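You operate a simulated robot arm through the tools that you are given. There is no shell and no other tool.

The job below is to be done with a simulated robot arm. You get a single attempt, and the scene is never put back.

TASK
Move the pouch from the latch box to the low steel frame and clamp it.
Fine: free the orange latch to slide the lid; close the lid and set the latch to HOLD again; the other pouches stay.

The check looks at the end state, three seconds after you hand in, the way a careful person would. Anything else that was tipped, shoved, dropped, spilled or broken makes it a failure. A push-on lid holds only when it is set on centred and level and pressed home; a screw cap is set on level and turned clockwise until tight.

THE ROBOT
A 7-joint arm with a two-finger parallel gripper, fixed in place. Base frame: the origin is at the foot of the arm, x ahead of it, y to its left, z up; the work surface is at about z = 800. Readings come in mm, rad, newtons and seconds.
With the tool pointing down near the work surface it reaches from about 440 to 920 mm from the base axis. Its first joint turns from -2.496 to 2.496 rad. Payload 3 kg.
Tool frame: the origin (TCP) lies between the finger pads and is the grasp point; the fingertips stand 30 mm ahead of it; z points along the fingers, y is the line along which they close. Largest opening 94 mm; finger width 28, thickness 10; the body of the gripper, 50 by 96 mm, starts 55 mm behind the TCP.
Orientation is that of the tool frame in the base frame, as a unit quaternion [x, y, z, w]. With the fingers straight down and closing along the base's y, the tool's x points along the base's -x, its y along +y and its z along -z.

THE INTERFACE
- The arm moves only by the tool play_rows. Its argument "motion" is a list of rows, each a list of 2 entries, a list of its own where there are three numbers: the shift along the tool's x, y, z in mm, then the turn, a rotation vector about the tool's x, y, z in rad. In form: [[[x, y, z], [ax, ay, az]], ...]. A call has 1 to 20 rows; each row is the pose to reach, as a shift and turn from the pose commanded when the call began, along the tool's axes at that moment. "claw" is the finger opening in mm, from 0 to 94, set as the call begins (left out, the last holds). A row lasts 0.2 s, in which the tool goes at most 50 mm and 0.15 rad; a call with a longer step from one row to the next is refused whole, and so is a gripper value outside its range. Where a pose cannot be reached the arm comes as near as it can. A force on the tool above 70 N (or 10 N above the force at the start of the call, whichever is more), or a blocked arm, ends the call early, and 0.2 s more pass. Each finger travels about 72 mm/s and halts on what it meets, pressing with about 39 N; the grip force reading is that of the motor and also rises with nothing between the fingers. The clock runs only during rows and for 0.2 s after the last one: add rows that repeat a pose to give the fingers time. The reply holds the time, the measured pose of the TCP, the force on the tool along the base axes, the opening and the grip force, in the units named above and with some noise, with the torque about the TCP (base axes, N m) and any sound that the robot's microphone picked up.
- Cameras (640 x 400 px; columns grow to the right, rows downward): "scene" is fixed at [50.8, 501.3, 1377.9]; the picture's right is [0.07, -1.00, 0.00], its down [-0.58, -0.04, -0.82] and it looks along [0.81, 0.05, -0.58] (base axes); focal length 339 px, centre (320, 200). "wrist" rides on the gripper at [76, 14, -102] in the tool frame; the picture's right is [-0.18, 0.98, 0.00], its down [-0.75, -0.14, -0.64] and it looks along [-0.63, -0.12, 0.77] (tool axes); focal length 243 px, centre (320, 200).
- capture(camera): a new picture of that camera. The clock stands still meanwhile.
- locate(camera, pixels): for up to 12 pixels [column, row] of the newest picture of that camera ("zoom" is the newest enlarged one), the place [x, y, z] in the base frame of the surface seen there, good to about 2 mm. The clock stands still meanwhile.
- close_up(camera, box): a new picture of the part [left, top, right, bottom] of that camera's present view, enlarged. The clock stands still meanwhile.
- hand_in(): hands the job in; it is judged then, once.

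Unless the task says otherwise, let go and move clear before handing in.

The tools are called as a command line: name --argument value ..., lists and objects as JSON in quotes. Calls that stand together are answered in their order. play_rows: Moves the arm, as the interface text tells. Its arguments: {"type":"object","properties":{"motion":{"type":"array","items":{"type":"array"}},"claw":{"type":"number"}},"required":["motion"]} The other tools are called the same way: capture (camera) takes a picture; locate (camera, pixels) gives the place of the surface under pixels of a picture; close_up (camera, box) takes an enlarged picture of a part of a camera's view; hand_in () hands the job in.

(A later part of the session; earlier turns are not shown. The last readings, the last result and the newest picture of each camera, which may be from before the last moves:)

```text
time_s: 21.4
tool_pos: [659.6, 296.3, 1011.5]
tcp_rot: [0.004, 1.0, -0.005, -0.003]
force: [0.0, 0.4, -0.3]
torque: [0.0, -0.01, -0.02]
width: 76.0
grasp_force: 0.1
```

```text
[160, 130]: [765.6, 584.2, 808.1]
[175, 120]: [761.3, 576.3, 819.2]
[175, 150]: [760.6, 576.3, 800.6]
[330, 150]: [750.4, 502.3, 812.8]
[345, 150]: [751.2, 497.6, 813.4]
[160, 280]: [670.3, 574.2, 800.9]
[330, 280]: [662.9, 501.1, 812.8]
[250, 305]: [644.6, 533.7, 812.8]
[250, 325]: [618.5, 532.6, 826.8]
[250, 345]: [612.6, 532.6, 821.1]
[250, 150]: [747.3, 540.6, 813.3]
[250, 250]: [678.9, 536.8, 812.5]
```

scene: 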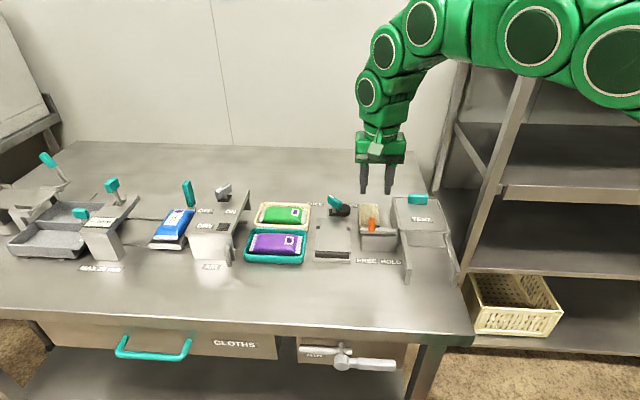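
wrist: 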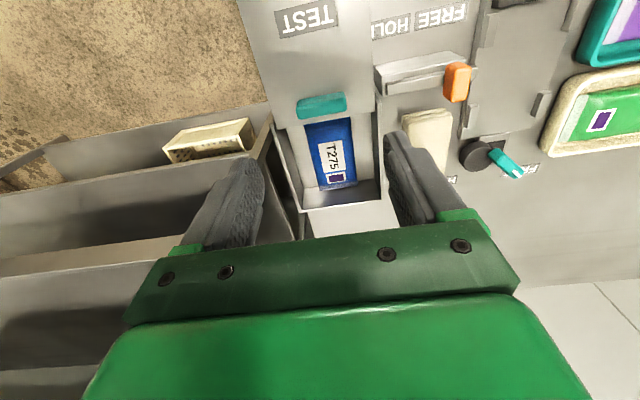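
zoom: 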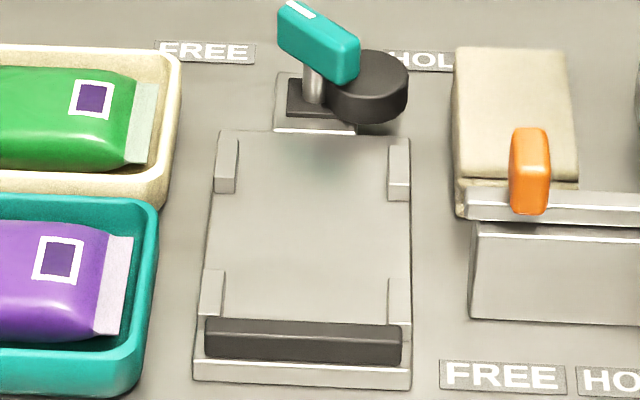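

I'll refine: pouch seal ends on T253, then guide inner faces and black bar edges on the frame.

locate --camera "zoom" --pixels '[[226, 140], [238, 188], [216, 188], [392, 145], [388, 196], [408, 198], [212, 275], [223, 310], [388, 315], [300, 320], [300, 345], [222, 133]]'

locate --camera "zoom" --pixels '[[398, 142], [398, 280], [240, 322], [380, 330], [300, 375], [310, 132], [320, 85], [390, 60], [370, 105], [340, 105], [300, 110], [340, 132]]'

close_up --camera "scene" --box '[140, 190, 210, 260]'

locate --camera "zoom" --pixels '[[200, 270], [265, 280], [330, 284], [320, 110], [400, 112], [430, 118], [370, 110], [265, 262], [205, 262], [245, 240], [340, 240], [395, 118]]'

```text
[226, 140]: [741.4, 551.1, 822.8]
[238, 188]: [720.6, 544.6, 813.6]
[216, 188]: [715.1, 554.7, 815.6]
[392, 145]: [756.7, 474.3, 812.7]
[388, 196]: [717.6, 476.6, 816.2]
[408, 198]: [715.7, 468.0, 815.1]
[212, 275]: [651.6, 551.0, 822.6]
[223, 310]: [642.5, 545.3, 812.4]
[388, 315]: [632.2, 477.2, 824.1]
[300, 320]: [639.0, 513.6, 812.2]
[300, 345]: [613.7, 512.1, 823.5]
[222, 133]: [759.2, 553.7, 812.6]
```

```text
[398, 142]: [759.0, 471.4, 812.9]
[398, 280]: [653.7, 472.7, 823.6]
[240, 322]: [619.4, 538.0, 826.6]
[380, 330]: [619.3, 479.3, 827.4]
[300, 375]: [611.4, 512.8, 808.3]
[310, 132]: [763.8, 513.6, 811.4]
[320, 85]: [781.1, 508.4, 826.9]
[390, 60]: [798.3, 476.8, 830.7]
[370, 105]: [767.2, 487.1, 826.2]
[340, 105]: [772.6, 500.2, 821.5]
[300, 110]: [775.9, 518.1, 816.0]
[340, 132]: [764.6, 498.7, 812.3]
```

```text
5.71 times, centred on (175, 225) of scene
```

zoom: 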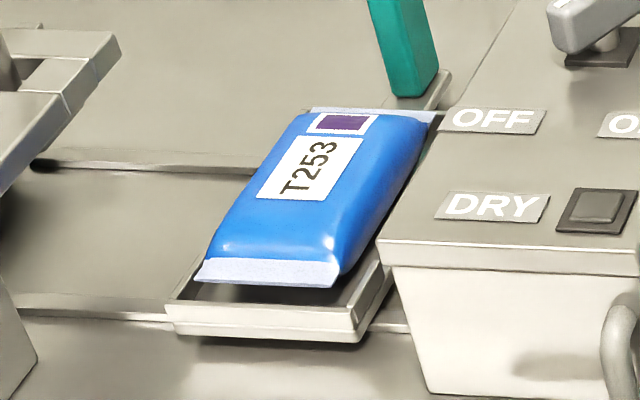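

```text
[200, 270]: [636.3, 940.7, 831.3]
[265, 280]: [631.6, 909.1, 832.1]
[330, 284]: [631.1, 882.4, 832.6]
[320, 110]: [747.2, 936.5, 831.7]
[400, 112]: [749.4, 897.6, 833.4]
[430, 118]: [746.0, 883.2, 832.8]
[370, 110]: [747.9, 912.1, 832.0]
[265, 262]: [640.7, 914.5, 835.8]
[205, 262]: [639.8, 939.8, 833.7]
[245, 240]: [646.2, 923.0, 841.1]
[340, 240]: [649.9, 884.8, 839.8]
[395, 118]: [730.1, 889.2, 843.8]
```

T253 shows pouches are 120 mm long × 56 mm wide, so T275 spans x≈683–803 with centre (743, 296.6). I move above it at z≈920, also removing the ~0.01 rad tilt the stop left.

play_rows --motion '[[[-21, 0, 10], [-0.003, -0.002, -0.002]], [[-42, 0, 30], [-0.006, -0.004, -0.004]], [[-63, 0, 60], [-0.009, -0.006, -0.006]], [[-83, 0, 91], [-0.009, -0.006, -0.006]], [[-83, 0, 91], [-0.009, -0.006, -0.006]], [[-83, 0, 91], [-0.009, -0.006, -0.006]]]'

play_rows --motion '[[[0, 0, 0], [0, 0, 0]]]'

capture --camera "wrist"

close_up --camera "scene" --box '[370, 150, 470, 250]'

```text
time_s: 22.8
tool_pos: [741.3, 295.7, 918.5]
tcp_rot: [-0.001, 1.0, 0.0, 0.0]
force: [-0.4, -0.3, 0.2]
torque: [0.0, -0.06, -0.01]
width: 76.1
grasp_force: 0.1
```

```text
time_s: 23.2
tool_pos: [741.7, 295.9, 919.0]
tcp_rot: [-0.001, 1.0, 0.001, 0.0]
force: [0.0, -0.3, -0.1]
torque: [-0.02, -0.03, 0.01]
width: 75.7
grasp_force: 0.0
```

```text
taken
```

wrist: 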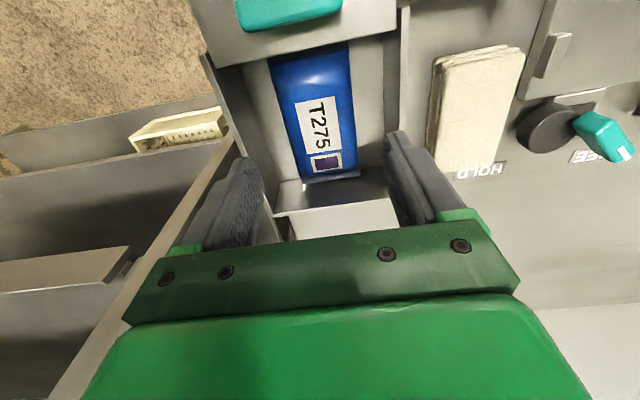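

```text
4.00 times, centred on (420, 200) of scene
```

zoom: 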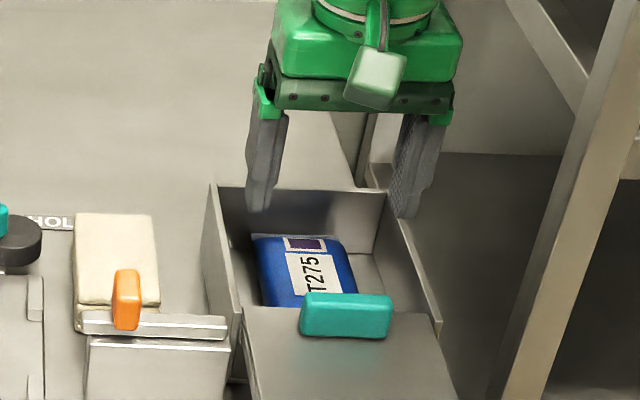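

The fingers line up over both sides of the pouch. I'll check where its near end is before descending.

close_up --camera "wrist" --box '[240, 0, 400, 110]'

locate --camera "zoom" --pixels '[[130, 250], [430, 185], [280, 225], [280, 260], [290, 320], [140, 280], [170, 370], [450, 370], [300, 210], [130, 210], [420, 170]]'

```text
3.64 times, centred on (320, 55) of wrist
```

zoom: 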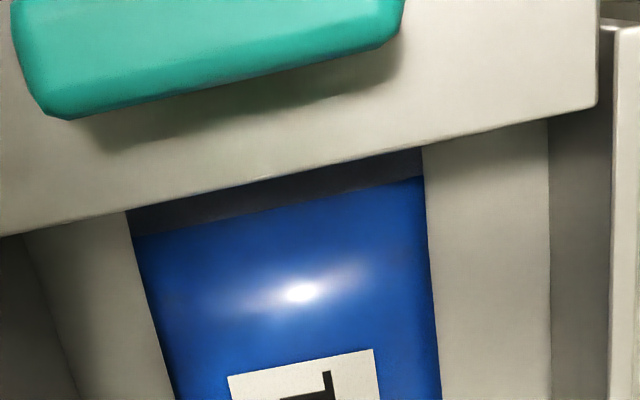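

```text
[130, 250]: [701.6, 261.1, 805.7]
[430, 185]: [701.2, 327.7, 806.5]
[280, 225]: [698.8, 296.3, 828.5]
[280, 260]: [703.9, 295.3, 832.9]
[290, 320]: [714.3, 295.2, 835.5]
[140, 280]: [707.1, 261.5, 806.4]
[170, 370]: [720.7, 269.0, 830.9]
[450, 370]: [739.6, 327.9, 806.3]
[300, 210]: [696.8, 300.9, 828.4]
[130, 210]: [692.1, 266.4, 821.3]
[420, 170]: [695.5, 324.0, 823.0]
```

The near seal starts at x≈693, confirming the pouch centre at x≈743. I descend to TCP z≈842 (tips 6 mm above the box floor).

play_rows --motion '[[[-1, 0.5, 25], [0, 0, 0]], [[-1.5, 0.7, 50], [0, 0, 0]], [[-1.5, 0.7, 65], [0, 0, 0]], [[-1.5, 0.7, 73], [0, 0, 0]], [[-1.5, 0.7, 77], [0, 0, 0]], [[-1.5, 0.7, 77], [0, 0, 0]]]'

capture --camera "wrist"

close_up --camera "scene" --box '[370, 150, 470, 250]'

```text
time_s: 24.6
tool_pos: [744.5, 295.8, 839.4]
tcp_rot: [-0.001, 1.0, 0.001, 0.0]
force: [0.1, 0.1, -0.1]
torque: [0.01, 0.01, 0.0]
width: 75.9
grasp_force: 0.1
```

```text
taken
```

wrist: 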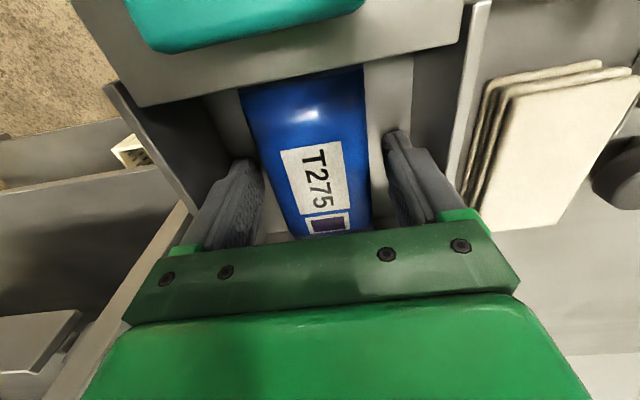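

```text
4.00 times, centred on (420, 200) of scene
```

zoom: 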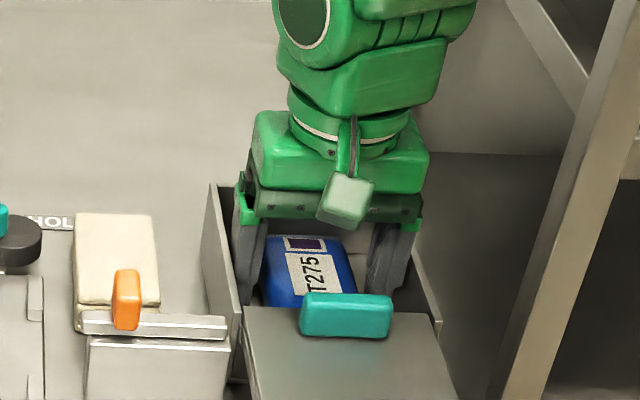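

The fingers straddle the pouch evenly inside the box. I close gently to 48 mm.

play_rows --motion '[[[0, 0, 0], [0, 0, 0]], [[0, 0, 0], [0, 0, 0]], [[0, 0, 0], [0, 0, 0]]]' --claw 48

capture --camera "wrist"

```text
time_s: 25.4
tool_pos: [744.5, 295.1, 840.6]
tcp_rot: [-0.001, 1.0, 0.0, 0.0]
force: [-0.2, -0.4, 0.0]
torque: [0.02, 0.0, 0.01]
width: 59.1
grasp_force: 38.7
```

```text
taken
```

wrist: 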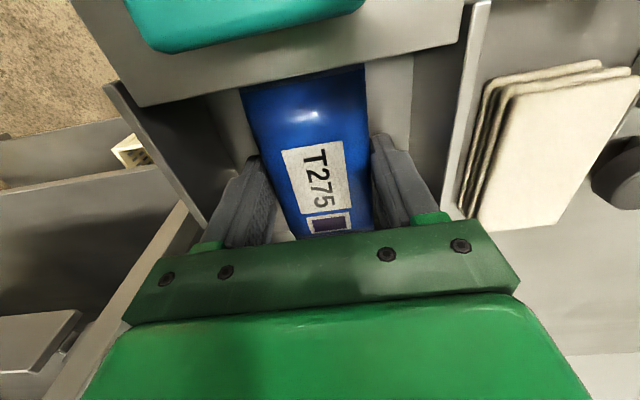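

The pouch is gripped at 59 mm with 38.7 N. Its near end may lie close under the lid's edge, so I measure that edge before lifting.

close_up --camera "wrist" --box '[200, 20, 400, 130]'

locate --camera "zoom" --pixels '[[100, 245], [250, 210], [400, 170], [550, 135], [300, 190], [170, 260], [500, 165], [330, 210], [200, 260], [420, 200], [320, 240], [520, 160]]'

```text
3.20 times, centred on (300, 75) of wrist
```

zoom: 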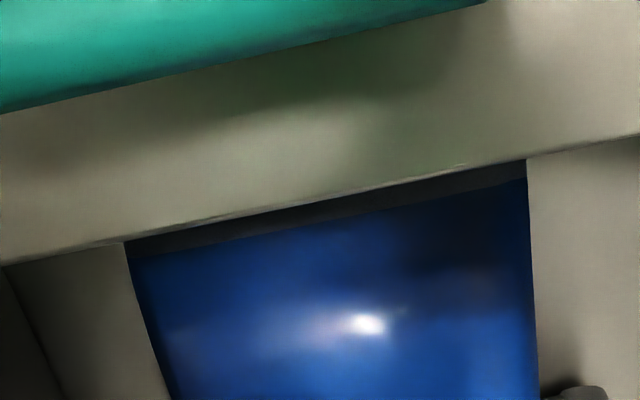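

```text
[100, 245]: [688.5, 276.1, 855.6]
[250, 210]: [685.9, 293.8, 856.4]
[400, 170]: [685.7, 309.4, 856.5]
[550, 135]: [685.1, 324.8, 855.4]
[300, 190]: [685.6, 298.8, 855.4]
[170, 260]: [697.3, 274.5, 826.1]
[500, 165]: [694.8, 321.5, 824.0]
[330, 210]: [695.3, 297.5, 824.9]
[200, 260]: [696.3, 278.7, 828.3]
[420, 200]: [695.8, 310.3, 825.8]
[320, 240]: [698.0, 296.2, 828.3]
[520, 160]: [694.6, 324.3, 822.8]
```

The lid edge (x≈687) overlaps the pouch's near seal (≈684) by a few mm, and the far wall is at ≈808.5, so a straight lift would snag. I'll lift 17 mm and tilt the far end up 0.3 rad to shorten its footprint.

play_rows --motion '[[[0, 0, -5], [0, 0, 0]], [[0, 0, -10], [0, 0, 0]], [[0.2, 0, -12], [0, -0.06, 0]], [[0.4, 0, -14], [0, -0.12, 0]], [[0.7, 0, -16], [0, -0.18, 0]], [[1.0, 0, -17.5], [0, -0.24, 0]], [[1.2, 0, -19], [0, -0.3, 0]], [[1.2, 0, -19], [0, -0.3, 0]]]'

capture --camera "wrist"

close_up --camera "scene" --box '[370, 150, 470, 250]'

```text
time_s: 27.2
tool_pos: [742.2, 296.3, 859.2]
tcp_rot: [-0.001, 0.989, -0.001, 0.148]
force: [-37.1, 2.5, 0.6]
torque: [0.11, 1.01, 0.0]
width: 59.3
grasp_force: 39.3
```

```text
taken
```

wrist: 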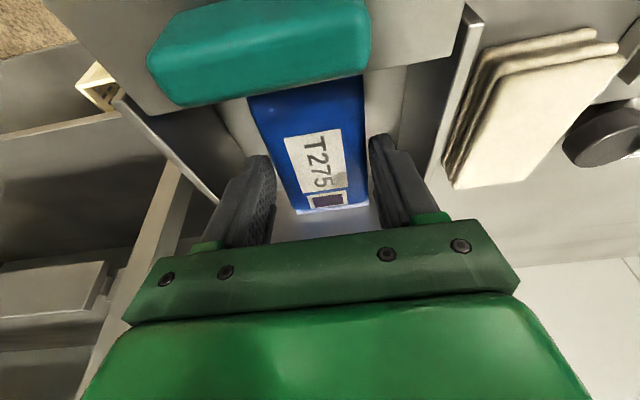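

```text
4.00 times, centred on (420, 200) of scene
```

zoom: 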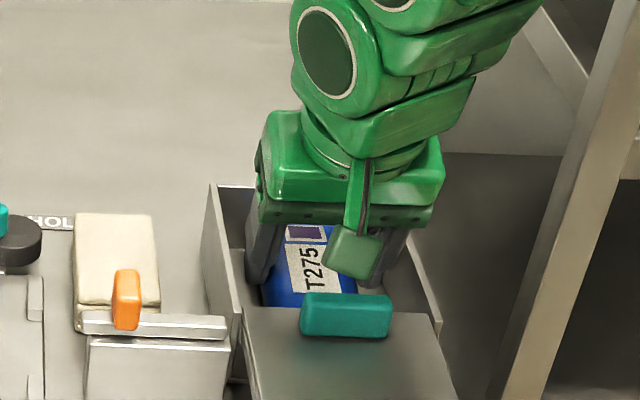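

A −37 N x force says the far end is pressing the back wall. I back off 3 mm toward −x (in the tilted tool axes) and locate the pouch ends.

play_rows --motion '[[[1.5, 0, -0.45], [0, 0, 0]], [[2.87, 0, -0.9], [0, 0, 0]], [[2.87, 0, -0.9], [0, 0, 0]]]'

close_up --camera "wrist" --box '[220, 60, 400, 230]'

locate --camera "zoom" --pixels '[[270, 80], [420, 50], [270, 140], [330, 350], [400, 345], [280, 360], [340, 362], [300, 100], [380, 80], [360, 300], [380, 370], [250, 390]]'

```text
time_s: 28.0
tool_pos: [740.8, 295.2, 861.4]
tcp_rot: [-0.001, 0.989, 0.0, 0.15]
force: [-0.6, 0.0, -1.5]
torque: [-0.03, -0.03, 0.0]
width: 59.0
grasp_force: 39.2
```

```text
2.35 times, centred on (310, 145) of wrist
```

zoom: 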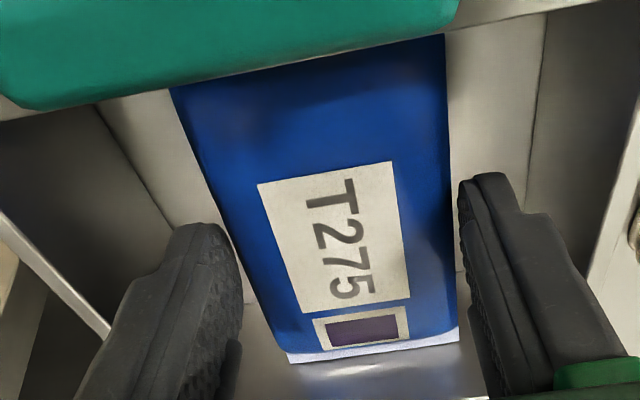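

```text
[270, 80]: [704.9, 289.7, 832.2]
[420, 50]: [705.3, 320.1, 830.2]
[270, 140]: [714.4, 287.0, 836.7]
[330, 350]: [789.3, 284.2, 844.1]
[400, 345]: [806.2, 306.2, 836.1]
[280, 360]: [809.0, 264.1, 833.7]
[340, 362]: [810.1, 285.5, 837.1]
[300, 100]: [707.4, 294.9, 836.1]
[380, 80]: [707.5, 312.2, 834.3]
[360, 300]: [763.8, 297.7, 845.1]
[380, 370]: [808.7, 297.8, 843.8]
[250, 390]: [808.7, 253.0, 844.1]
```

Surface heights along the pouch (836 at x 707, 845 at x 764) show it only lifted ~7 mm and tilted ~0.12 rad, so it slipped in the fingers against the back wall. I'll release it (it rests on the floor), straighten the tool and look again.

play_rows --motion '[[[0, 0, 0], [0, 0, 0]], [[0, 0, 0], [0, 0, 0]], [[0, 0, 0], [0, 0, 0]]]' --claw 76

play_rows --motion '[[[0, 0, 0], [0, 0.1, 0]], [[0, 0, 0], [0, 0.2, 0]], [[0, 0, 0], [0, 0.3, 0]], [[0, 0, 0], [0, 0.3, 0]]]'

close_up --camera "wrist" --box '[220, 40, 420, 240]'

close_up --camera "scene" --box '[370, 150, 470, 250]'

```text
time_s: 28.8
tool_pos: [740.4, 296.4, 859.8]
tcp_rot: [-0.001, 0.989, 0.001, 0.15]
force: [-0.1, 0.3, 0.0]
torque: [-0.04, 0.02, 0.02]
width: 76.0
grasp_force: 0.1
```

```text
time_s: 29.8
tool_pos: [740.6, 296.4, 859.6]
tcp_rot: [-0.001, 1.0, 0.0, 0.0]
force: [0.1, 0.4, -0.5]
torque: [0.0, -0.02, -0.01]
width: 76.3
grasp_force: 0.0
```

```text
2.00 times, centred on (320, 140) of wrist
```

zoom: 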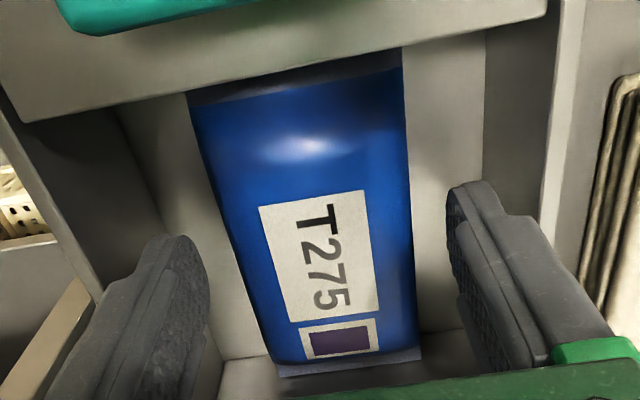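

```text
4.00 times, centred on (420, 200) of scene
```

zoom: 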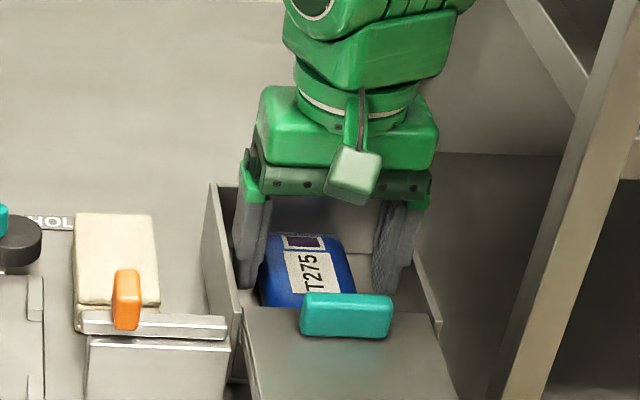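

locate --camera "scene" --pixels '[[437, 224]]'

close_up --camera "wrist" --box '[220, 40, 420, 240]'

locate --camera "zoom" --pixels '[[195, 100], [300, 78], [400, 55], [300, 92], [300, 110], [300, 150], [320, 250], [340, 350], [290, 370], [350, 362], [415, 352], [350, 372]]'

locate --camera "zoom" --pixels '[[215, 200], [225, 200], [400, 200], [408, 200], [250, 320], [262, 320], [405, 320], [412, 320], [350, 385], [100, 190], [300, 55], [450, 250]]'

```text
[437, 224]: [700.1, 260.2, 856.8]
```

```text
2.00 times, centred on (320, 140) of wrist
```

zoom: 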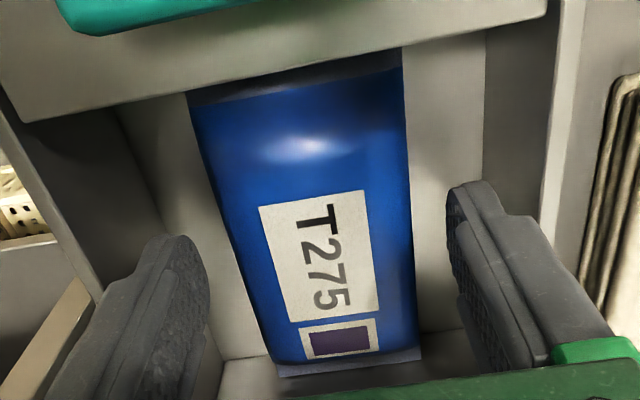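

```text
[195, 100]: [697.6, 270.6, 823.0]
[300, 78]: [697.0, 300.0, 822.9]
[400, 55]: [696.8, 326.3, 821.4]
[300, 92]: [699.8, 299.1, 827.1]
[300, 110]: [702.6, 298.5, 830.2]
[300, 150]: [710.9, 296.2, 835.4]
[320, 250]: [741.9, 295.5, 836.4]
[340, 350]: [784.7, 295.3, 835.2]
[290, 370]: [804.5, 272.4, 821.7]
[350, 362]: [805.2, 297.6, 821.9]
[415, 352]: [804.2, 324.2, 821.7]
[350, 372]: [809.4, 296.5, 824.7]
```

```text
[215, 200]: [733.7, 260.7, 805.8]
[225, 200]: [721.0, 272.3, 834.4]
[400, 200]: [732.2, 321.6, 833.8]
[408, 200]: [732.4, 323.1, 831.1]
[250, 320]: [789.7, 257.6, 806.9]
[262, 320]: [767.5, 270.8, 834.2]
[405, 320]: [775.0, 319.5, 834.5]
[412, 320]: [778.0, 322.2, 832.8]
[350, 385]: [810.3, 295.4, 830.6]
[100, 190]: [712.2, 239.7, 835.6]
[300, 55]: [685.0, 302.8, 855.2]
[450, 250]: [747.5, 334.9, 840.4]
```

The pouch is flat again and now lies at x≈687–806 (centre 746), just clear of the lid edge. I'll regrip centred and deeper, then test a small straight lift.

play_rows --motion '[[[-3, 0.3, 8], [0, 0, 0]], [[-6, 0.5, 15], [0, 0, 0]], [[-6, 0.5, 20.5], [0, 0, 0]], [[-6, 0.5, 20.5], [0, 0, 0]]]'

play_rows --motion '[[[0, 0, 0], [0, 0, 0]], [[0, 0, 0], [0, 0, 0]], [[0, 0, 0], [0, 0, 0]], [[0, 0, 0], [0, 0, 0]]]' --claw 30

play_rows --motion '[[[0, 0, -2], [0, 0, 0]], [[0, 0, -4], [0, 0, 0]], [[0, 0, -6], [0, 0, 0]], [[0, 0, -8], [0, 0, 0]], [[0, 0, -8], [0, 0, 0]]]'

close_up --camera "wrist" --box '[220, 40, 420, 240]'

```text
time_s: 30.8
tool_pos: [746.7, 295.8, 840.3]
tcp_rot: [-0.001, 1.0, 0.0, 0.0]
force: [0.7, -0.2, -0.7]
torque: [-0.01, -0.02, -0.02]
width: 76.1
grasp_force: 0.0
```

```text
time_s: 31.8
tool_pos: [746.9, 297.2, 841.7]
tcp_rot: [-0.001, 1.0, -0.001, 0.0]
force: [0.9, 0.1, 0.7]
torque: [0.01, -0.01, -0.03]
width: 58.9
grasp_force: 39.2
```

```text
time_s: 33.0
tool_pos: [746.0, 296.0, 847.0]
tcp_rot: [0.0, 1.0, 0.0, 0.0]
force: [0.6, -0.1, -0.6]
torque: [-0.03, -0.02, 0.04]
width: 59.0
grasp_force: 38.8
```

```text
2.00 times, centred on (320, 140) of wrist
```

zoom: 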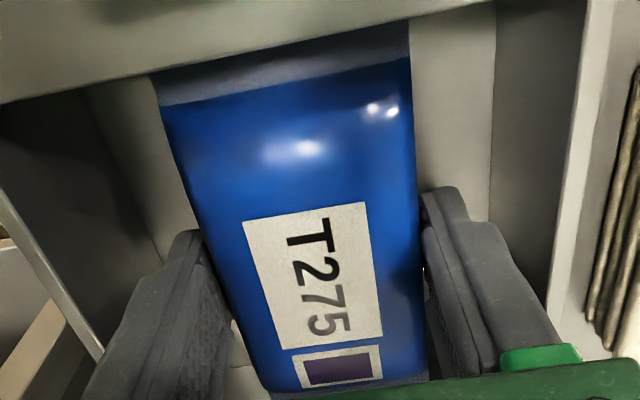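

locate --camera "zoom" --pixels '[[290, 70], [290, 50], [400, 45], [165, 95], [290, 100], [300, 150], [310, 250], [340, 370], [390, 390], [300, 393], [300, 30], [480, 250]]'

close_up --camera "scene" --box '[380, 160, 470, 240]'

```text
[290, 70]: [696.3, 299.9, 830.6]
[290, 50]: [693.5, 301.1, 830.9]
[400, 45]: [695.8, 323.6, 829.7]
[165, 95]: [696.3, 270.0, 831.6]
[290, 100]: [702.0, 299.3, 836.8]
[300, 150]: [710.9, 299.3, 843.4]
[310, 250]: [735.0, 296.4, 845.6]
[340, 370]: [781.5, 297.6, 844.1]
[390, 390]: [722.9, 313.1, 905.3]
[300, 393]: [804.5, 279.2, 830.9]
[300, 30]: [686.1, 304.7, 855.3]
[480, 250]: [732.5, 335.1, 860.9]
```

```text
5.00 times, centred on (425, 200) of scene
```

zoom: 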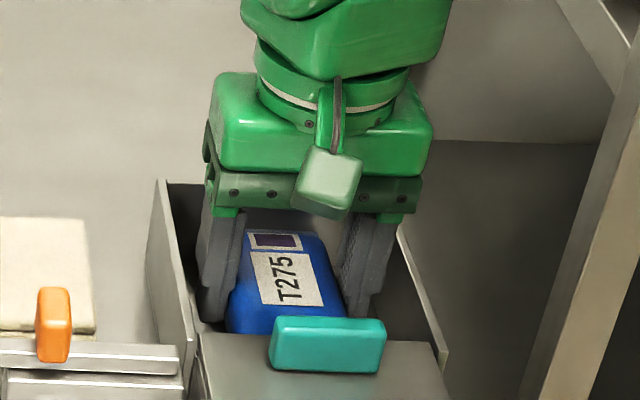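

The pouch rose 8 mm with the grip (seal z 831, top 845) without slipping. I shift +1.2 mm in x to centre it between the lid edge and the back wall and lift slowly.

play_rows --motion '[[[-0.6, 0, -2], [0, 0, 0]], [[-1.2, 0, -4], [0, 0, 0]], [[-1.2, 0, -7], [0, 0, 0]], [[-1.2, 0, -10], [0, 0, 0]], [[-1.2, 0, -13], [0, 0, 0]], [[-1.2, 0, -13], [0, 0, 0]]]'

close_up --camera "wrist" --box '[220, 40, 420, 240]'

locate --camera "zoom" --pixels '[[290, 70], [290, 50], [400, 45], [165, 95], [290, 100], [300, 150], [310, 250], [340, 370], [300, 30], [300, 393]]'

```text
time_s: 34.4
tool_pos: [747.3, 296.8, 861.5]
tcp_rot: [-0.001, 1.0, 0.0, 0.0]
force: [-6.9, -0.2, -2.6]
torque: [-0.04, 0.23, 0.09]
width: 59.3
grasp_force: 38.9
```

```text
2.00 times, centred on (320, 140) of wrist
```

zoom: 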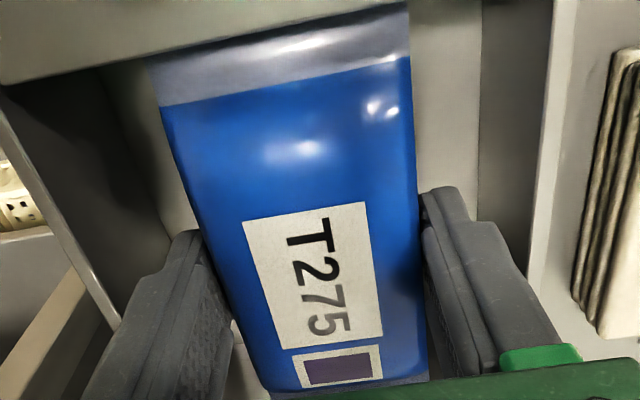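

```text
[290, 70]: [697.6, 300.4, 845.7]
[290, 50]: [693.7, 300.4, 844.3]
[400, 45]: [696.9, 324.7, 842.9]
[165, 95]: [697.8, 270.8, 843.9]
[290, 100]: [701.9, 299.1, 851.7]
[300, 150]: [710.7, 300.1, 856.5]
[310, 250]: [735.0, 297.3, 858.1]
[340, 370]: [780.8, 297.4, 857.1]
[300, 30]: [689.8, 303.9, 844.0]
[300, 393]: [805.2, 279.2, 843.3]
```

Light −7 N contact with the far wall; I ease back 0.4 mm and lift another 9 mm slowly past the lid edge.

play_rows --motion '[[[0.4, 0, -1], [0, 0, 0]], [[0.4, 0, -3], [0, 0, 0]], [[0.4, 0, -5], [0, 0, 0]], [[0.4, 0, -7], [0, 0, 0]], [[0.4, 0, -9], [0, 0, 0]]]'

close_up --camera "wrist" --box '[220, 20, 420, 240]'

close_up --camera "scene" --box '[380, 160, 470, 240]'

```text
time_s: 35.6
tool_pos: [747.5, 295.0, 869.7]
tcp_rot: [-0.001, 1.0, 0.0, 0.0]
force: [-5.5, 0.4, -3.4]
torque: [-0.01, 0.21, -0.07]
width: 59.2
grasp_force: 39.2
```

```text
1.82 times, centred on (320, 130) of wrist
```

zoom: 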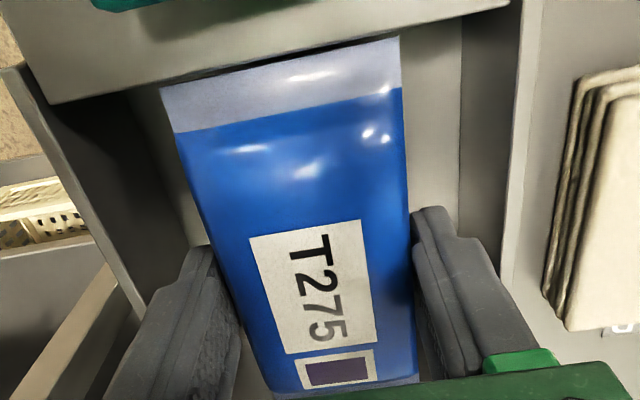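

```text
5.00 times, centred on (425, 200) of scene
```

zoom: 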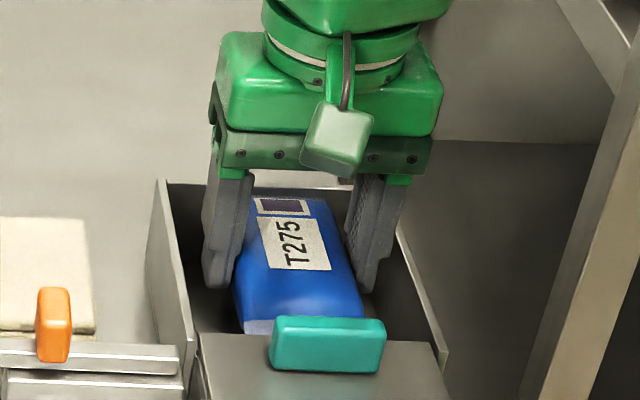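

The near seal (zoom 280,75) now shows in full in front of the lid edge, with only −5 N contact. I continue lifting, slowly at first, to clear the box.

play_rows --motion '[[[0.5, 0, -3], [0, 0, 0]], [[0.5, 0, -6], [0, 0, 0]], [[0.5, 0, -10], [0, 0, 0]], [[0.5, 0, -15], [0, 0, 0]], [[0.5, 0, -20], [0, 0, 0]], [[0.5, 0, -28], [0, 0, 0]], [[0.5, 0, -36], [0, 0, 0]], [[0.5, 0, -46], [0, 0, 0]], [[0.5, 0, -60], [0, 0, 0]], [[0.5, 0, -75], [0, 0, 0]], [[0.5, 0, -75], [0, 0, 0]]]'

capture --camera "wrist"

capture --camera "scene"

close_up --camera "scene" --box '[370, 130, 470, 250]'

```text
time_s: 38.0
tool_pos: [745.4, 296.7, 945.5]
tcp_rot: [-0.001, 1.0, 0.0, 0.0]
force: [-0.8, -0.5, -1.5]
torque: [-0.03, -0.01, 0.01]
width: 58.9
grasp_force: 39.2
```

```text
taken
```

wrist: 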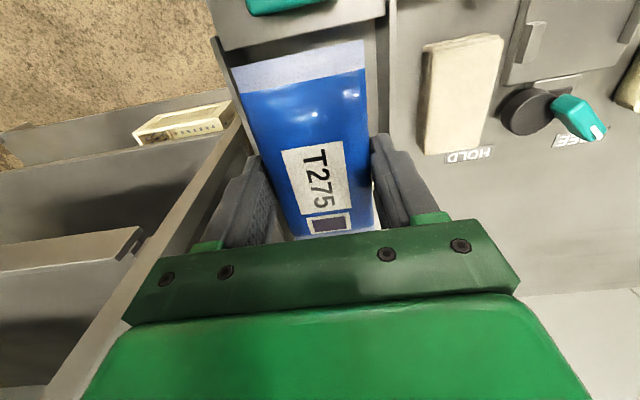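

```text
taken
```

scene: 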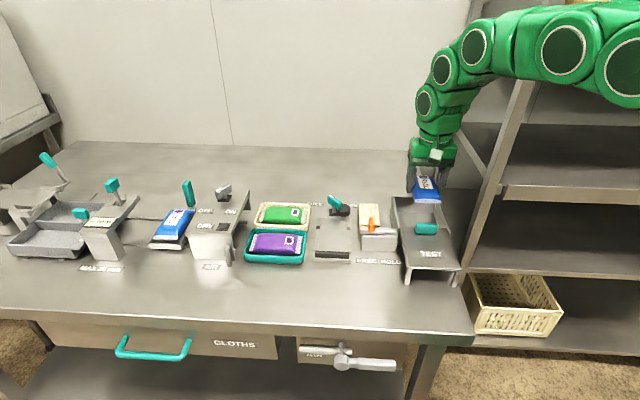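

```text
3.33 times, centred on (420, 190) of scene
```

zoom: 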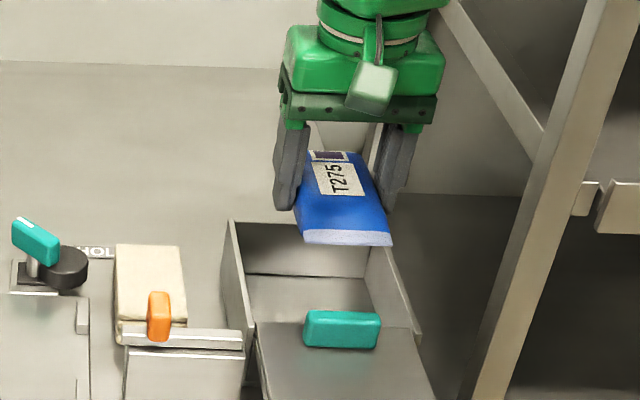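

The pouch is out of the box, held level. I measure its ends relative to the TCP to aim its placement in the frame.

locate --camera "zoom" --pixels '[[305, 238], [350, 242], [390, 243], [345, 230], [340, 210], [330, 153], [355, 157], [312, 153]]'

locate --camera "wrist" --pixels '[[235, 72], [300, 60], [362, 45], [240, 85], [300, 75], [300, 90], [300, 130], [325, 222], [335, 236], [300, 236], [365, 180], [270, 190]]'

```text
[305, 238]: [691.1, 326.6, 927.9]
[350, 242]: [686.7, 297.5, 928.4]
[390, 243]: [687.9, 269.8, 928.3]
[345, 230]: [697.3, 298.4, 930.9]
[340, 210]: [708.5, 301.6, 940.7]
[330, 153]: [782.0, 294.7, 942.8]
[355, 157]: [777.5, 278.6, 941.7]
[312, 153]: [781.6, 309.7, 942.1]
```

```text
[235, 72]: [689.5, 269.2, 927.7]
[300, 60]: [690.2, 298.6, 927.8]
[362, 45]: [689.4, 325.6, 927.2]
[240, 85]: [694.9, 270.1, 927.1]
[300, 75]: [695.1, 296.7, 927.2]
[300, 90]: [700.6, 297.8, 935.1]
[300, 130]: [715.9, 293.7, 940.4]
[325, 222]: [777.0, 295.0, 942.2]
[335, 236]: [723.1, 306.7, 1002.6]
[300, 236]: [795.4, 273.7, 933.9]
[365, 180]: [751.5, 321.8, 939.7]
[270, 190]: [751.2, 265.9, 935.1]
```

The pouch centre sits under the TCP in x (687–806), +0.8 mm in y, bottom ≈34.5 mm below the TCP. I carry it at this height to hover over the frame (TCP ≈ 687, 510).

play_rows --motion '[[[4, 14, 0], [0, 0, 0]], [[11, 38, 0], [0, 0, 0]], [[19, 66, 0], [0, 0, 0]], [[27, 94, 0], [0, 0, 0]], [[35, 122, 0], [0, 0, 0]], [[43, 150, 0], [0, 0, 0]], [[51, 178, 0], [0, 0, 0]], [[57, 202, 0], [0, 0, 0]], [[60, 213.5, 0], [0, 0, 0]], [[60, 213.5, 0], [0, 0, 0]]]'

capture --camera "wrist"

capture --camera "scene"

close_up --camera "wrist" --box '[230, 0, 410, 110]'

```text
time_s: 40.2
tool_pos: [687.7, 510.0, 945.2]
tcp_rot: [0.0, 1.0, 0.0, 0.0]
force: [-0.1, -0.5, -0.2]
torque: [-0.02, 0.0, -0.01]
width: 59.2
grasp_force: 39.2
```

```text
taken
```

wrist: 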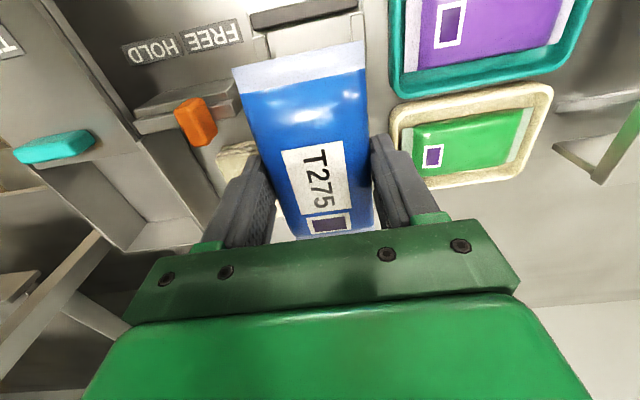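

```text
taken
```

scene: 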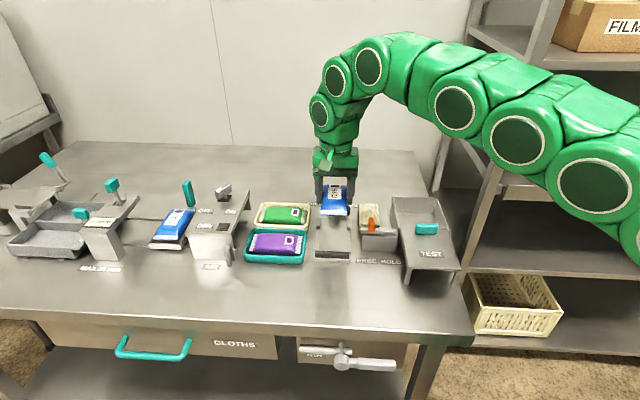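

```text
3.56 times, centred on (320, 55) of wrist
```

zoom: 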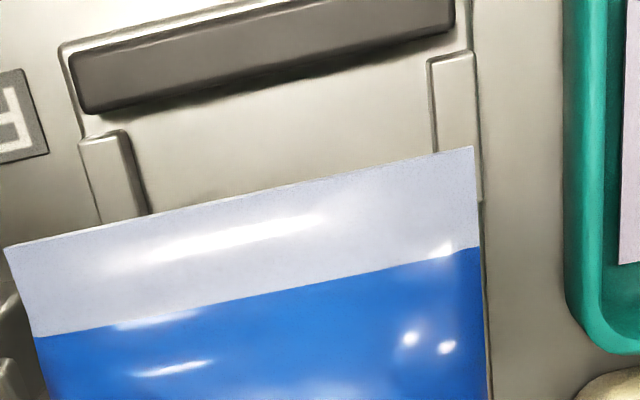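

locate --camera "zoom" --pixels '[[90, 95], [270, 50], [440, 15], [270, 70], [100, 113], [440, 35], [115, 145], [455, 65], [440, 140], [125, 210], [10, 250], [240, 205]]'

locate --camera "zoom" --pixels '[[270, 85], [280, 95], [200, 100], [470, 152], [143, 190], [433, 75], [98, 200], [474, 75], [470, 240], [35, 330], [250, 290], [65, 50]]'

```text
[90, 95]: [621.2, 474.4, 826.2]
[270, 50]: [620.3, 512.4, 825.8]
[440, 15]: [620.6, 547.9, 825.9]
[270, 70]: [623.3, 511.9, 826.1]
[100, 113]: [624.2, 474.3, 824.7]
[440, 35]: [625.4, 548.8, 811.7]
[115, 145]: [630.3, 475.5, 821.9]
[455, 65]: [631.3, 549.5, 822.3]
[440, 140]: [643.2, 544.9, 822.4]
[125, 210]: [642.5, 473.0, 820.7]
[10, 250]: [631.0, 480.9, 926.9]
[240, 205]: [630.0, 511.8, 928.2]
```

```text
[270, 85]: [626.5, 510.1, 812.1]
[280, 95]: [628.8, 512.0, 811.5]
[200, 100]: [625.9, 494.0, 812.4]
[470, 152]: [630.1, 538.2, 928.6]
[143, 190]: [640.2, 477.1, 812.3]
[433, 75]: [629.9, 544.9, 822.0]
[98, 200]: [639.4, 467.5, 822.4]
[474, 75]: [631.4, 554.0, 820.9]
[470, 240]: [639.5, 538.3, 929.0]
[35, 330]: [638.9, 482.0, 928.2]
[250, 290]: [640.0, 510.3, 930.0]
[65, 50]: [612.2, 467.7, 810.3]
```

The bar's inner face is at x≈624.5 and guide inner faces at y 477/545; the pouch's near end is at 629.6 and its centre at y 509.6. I shift −3 mm in x, +1.4 mm in y and descend to just above the plate.

play_rows --motion '[[[1, 0.7, 0], [0, 0, 0]], [[3, 1.4, 10], [0, 0, 0]], [[3, 1.4, 28], [0, 0, 0]], [[3, 1.4, 46], [0, 0, 0]], [[3, 1.4, 62], [0, 0, 0]], [[3, 1.4, 76], [0, 0, 0]], [[3, 1.4, 86], [0, 0, 0]], [[3, 1.4, 92], [0, 0, 0]], [[3, 1.4, 92], [0, 0, 0]]]'

capture --camera "wrist"

close_up --camera "scene" --box '[290, 180, 390, 270]'

```text
time_s: 42.2
tool_pos: [684.0, 511.7, 853.5]
tcp_rot: [-0.001, 1.0, 0.0, 0.0]
force: [-1.2, -0.4, -2.2]
torque: [0.02, 0.02, 0.02]
width: 59.3
grasp_force: 39.1
```

```text
taken
```

wrist: 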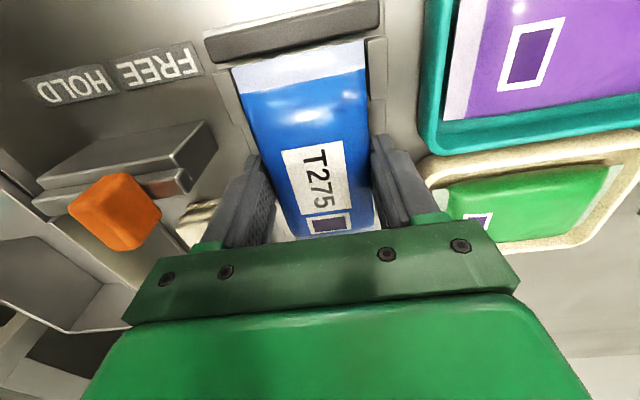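

```text
4.44 times, centred on (340, 225) of scene
```

zoom: 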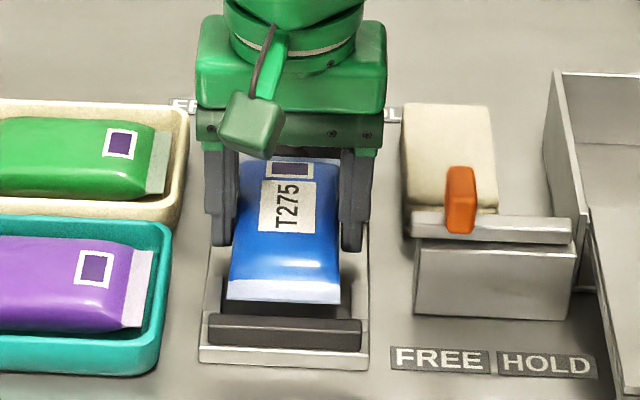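

The pouch hangs between the guides just behind the bar. I lower the last ~5 mm slowly and check the force.

play_rows --motion '[[[0, 0, 1], [0, 0, 0]], [[0, 0, 2], [0, 0, 0]], [[0, 0, 3], [0, 0, 0]], [[0, 0, 4], [0, 0, 0]], [[0, 0, 4.5], [0, 0, 0]], [[0, 0, 4.5], [0, 0, 0]]]'

close_up --camera "wrist" --box '[190, 0, 450, 240]'

close_up --camera "scene" --box '[310, 190, 370, 260]'

locate --camera "zoom" --pixels '[[200, 240], [270, 240], [330, 245], [250, 255], [250, 235], [250, 200], [250, 100], [240, 290], [170, 330], [210, 50], [340, 260], [190, 255]]'

```text
time_s: 43.6
tool_pos: [683.4, 512.6, 848.9]
tcp_rot: [0.0, 1.0, 0.0, 0.001]
force: [1.4, -0.5, -1.0]
torque: [-0.02, 0.0, 0.03]
width: 59.0
grasp_force: 39.4
```

```text
1.67 times, centred on (320, 120) of wrist
```

zoom: 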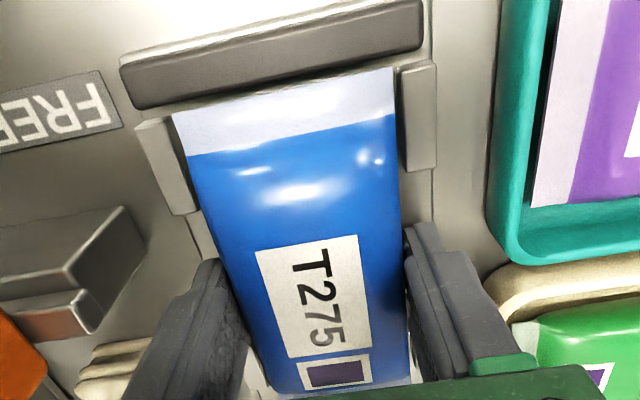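

```text
5.71 times, centred on (340, 225) of scene
```

zoom: 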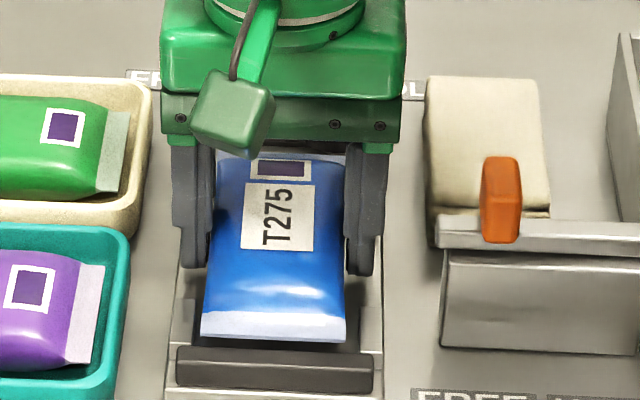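

```text
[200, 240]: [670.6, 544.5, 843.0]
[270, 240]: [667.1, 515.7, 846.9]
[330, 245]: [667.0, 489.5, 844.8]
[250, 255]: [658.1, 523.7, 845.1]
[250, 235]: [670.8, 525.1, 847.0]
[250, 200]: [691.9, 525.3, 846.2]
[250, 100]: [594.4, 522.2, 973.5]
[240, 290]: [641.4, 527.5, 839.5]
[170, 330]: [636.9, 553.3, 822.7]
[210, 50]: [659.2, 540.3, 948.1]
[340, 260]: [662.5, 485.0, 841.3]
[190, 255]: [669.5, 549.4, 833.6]
```

The pouch top reads ~847, so ~3 mm remain to the plate. I check its near end and sides against bar and guides from the wrist view.

close_up --camera "wrist" --box '[220, 10, 400, 130]'

locate --camera "zoom" --pixels '[[250, 170], [150, 200], [350, 130], [440, 110], [115, 205], [440, 100], [250, 130], [250, 145], [50, 200], [470, 120], [130, 300], [450, 250]]'

```text
3.33 times, centred on (310, 70) of wrist
```

zoom: 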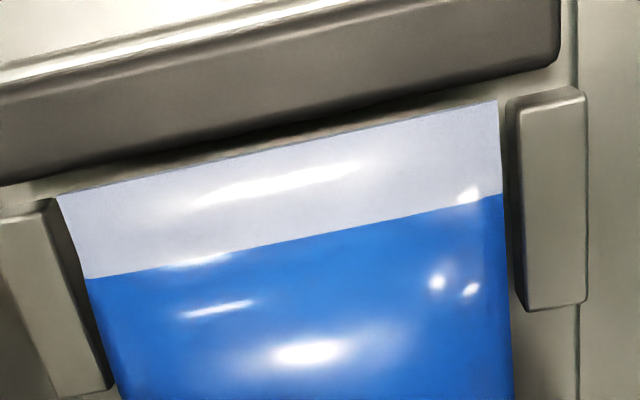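

```text
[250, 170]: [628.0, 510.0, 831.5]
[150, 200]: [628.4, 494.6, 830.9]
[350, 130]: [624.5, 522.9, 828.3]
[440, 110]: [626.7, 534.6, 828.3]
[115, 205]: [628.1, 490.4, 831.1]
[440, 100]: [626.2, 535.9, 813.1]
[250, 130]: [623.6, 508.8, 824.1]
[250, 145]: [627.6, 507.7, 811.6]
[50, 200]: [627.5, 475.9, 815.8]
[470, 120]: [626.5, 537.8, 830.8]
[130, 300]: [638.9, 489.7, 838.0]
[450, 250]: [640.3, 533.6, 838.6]
```

Near end is ~1.5 mm from the bar with even side gaps, seal z≈831. I lower a further 3 mm in half-millimetre steps to seat it.

play_rows --motion '[[[0, 0, 0.6], [0, 0, 0]], [[0, 0, 1.2], [0, 0, 0]], [[0, 0, 1.8], [0, 0, 0]], [[0, 0, 2.4], [0, 0, 0]], [[0, 0, 2.4], [0, 0, 0]]]'

close_up --camera "scene" --box '[310, 190, 370, 260]'

locate --camera "zoom" --pixels '[[270, 240], [250, 255], [250, 200], [240, 290], [270, 325]]'

```text
time_s: 44.8
tool_pos: [683.9, 511.2, 846.5]
tcp_rot: [-0.001, 1.0, 0.0, 0.0]
force: [-1.3, -0.4, 0.0]
torque: [0.0, -0.08, -0.03]
width: 59.4
grasp_force: 39.2
```

```text
5.71 times, centred on (340, 225) of scene
```

zoom: 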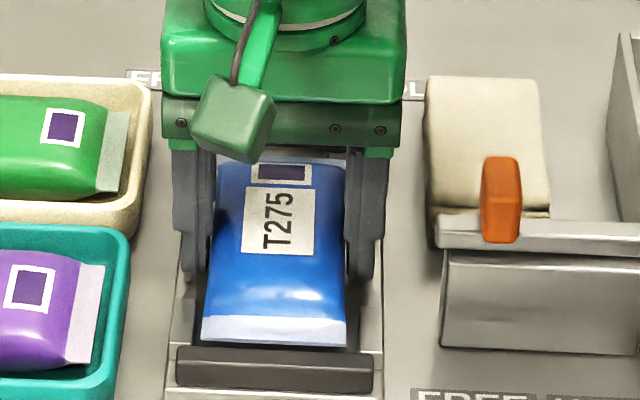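

```text
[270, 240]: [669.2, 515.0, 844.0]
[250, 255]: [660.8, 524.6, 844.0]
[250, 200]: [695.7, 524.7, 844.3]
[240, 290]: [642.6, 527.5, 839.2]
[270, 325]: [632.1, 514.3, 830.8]
```

Top now reads 844, which is about seated. One more gentle millimetre to feel contact, then release.

play_rows --motion '[[[0, 0, 0.4], [0, 0, 0]], [[0, 0, 0.8], [0, 0, 0]], [[0, 0, 1.2], [0, 0, 0]], [[0, 0, 1.2], [0, 0, 0]]]'

```text
time_s: 45.8
tool_pos: [683.1, 509.3, 845.9]
tcp_rot: [-0.001, 1.0, 0.001, 0.0]
force: [4.7, 3.7, 17.2]
torque: [-0.06, 0.16, -0.01]
width: 59.4
grasp_force: 38.7
```

A +17 N vertical force confirms the pouch is on the plate. I open the fingers to 72 mm and rise straight up.

play_rows --motion '[[[0, 0, -0.6], [0, 0, 0]], [[0, 0, -0.6], [0, 0, 0]], [[0, 0, -0.6], [0, 0, 0]]]' --claw 72

play_rows --motion '[[[0, 0, -10], [0, 0, 0]], [[0, 0, -25], [0, 0, 0]], [[0, 0, -50], [0, 0, 0]], [[0, 0, -85], [0, 0, 0]], [[0, 0, -120], [0, 0, 0]], [[0, 0, -120], [0, 0, 0]]]'

capture --camera "wrist"

close_up --camera "scene" --box '[300, 185, 370, 265]'

```text
time_s: 46.6
tool_pos: [682.4, 510.3, 845.3]
tcp_rot: [-0.001, 1.0, 0.0, 0.001]
force: [0.2, 0.5, -0.4]
torque: [-0.02, 0.01, 0.0]
width: 71.9
grasp_force: 0.0
```

```text
time_s: 48.0
tool_pos: [681.4, 512.4, 965.1]
tcp_rot: [0.0, 1.0, 0.0, 0.0]
force: [-0.1, 0.2, 0.0]
torque: [-0.03, -0.02, -0.02]
width: 72.1
grasp_force: 0.1
```

```text
taken
```

wrist: 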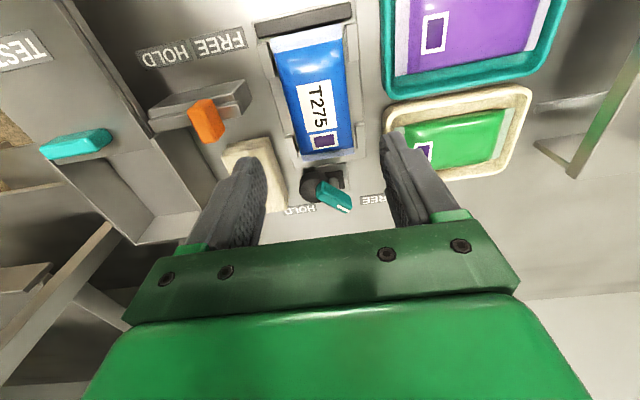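

```text
5.00 times, centred on (335, 225) of scene
```

zoom: 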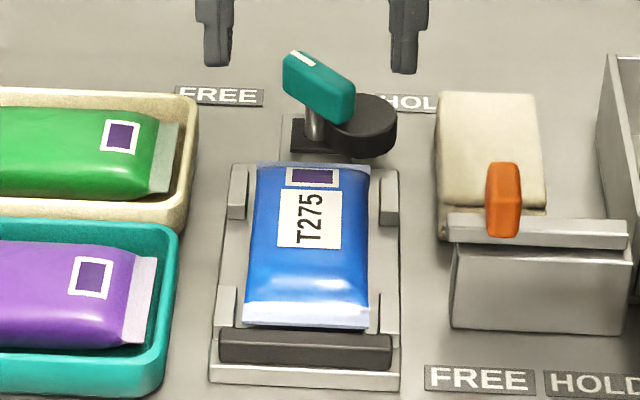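

The pouch sits within the guides behind the bar. Next I measure the cam knob and disc from this wrist view for the turn.

close_up --camera "wrist" --box '[270, 120, 390, 220]'

locate --camera "zoom" --pixels '[[250, 270], [260, 300], [300, 320], [390, 360], [420, 380], [440, 360], [290, 290], [350, 330], [170, 290], [200, 350], [170, 340], [230, 250]]'

locate --camera "zoom" --pixels '[[200, 160], [350, 140], [280, 160], [300, 190], [400, 170], [330, 262], [180, 260], [400, 260], [320, 190], [130, 120], [420, 110], [340, 120]]'

```text
4.00 times, centred on (330, 170) of wrist
```

zoom: 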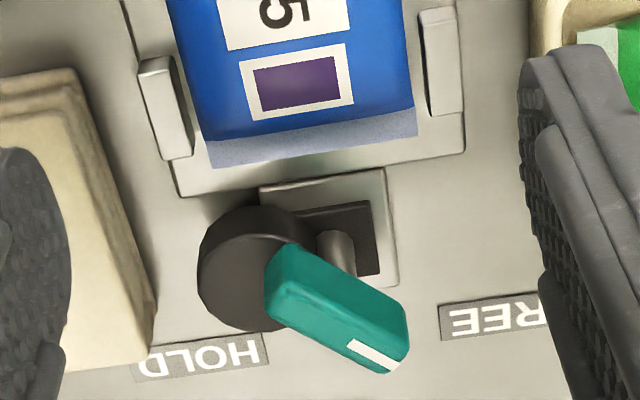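

```text
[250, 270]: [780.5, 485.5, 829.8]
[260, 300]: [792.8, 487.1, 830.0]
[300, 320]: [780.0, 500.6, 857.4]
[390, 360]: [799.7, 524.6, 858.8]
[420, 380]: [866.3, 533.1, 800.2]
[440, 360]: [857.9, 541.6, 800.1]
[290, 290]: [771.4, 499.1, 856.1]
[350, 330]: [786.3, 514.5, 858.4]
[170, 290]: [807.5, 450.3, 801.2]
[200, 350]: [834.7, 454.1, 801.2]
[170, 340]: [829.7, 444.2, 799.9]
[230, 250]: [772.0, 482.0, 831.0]
```

```text
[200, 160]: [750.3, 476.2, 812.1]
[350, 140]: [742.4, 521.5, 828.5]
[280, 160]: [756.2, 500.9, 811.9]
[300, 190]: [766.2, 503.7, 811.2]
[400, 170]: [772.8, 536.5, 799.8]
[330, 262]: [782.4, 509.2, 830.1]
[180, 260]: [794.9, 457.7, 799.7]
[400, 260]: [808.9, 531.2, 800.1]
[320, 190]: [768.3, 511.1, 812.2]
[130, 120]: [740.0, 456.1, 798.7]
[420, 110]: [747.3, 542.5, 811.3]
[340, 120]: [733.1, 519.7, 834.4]
```

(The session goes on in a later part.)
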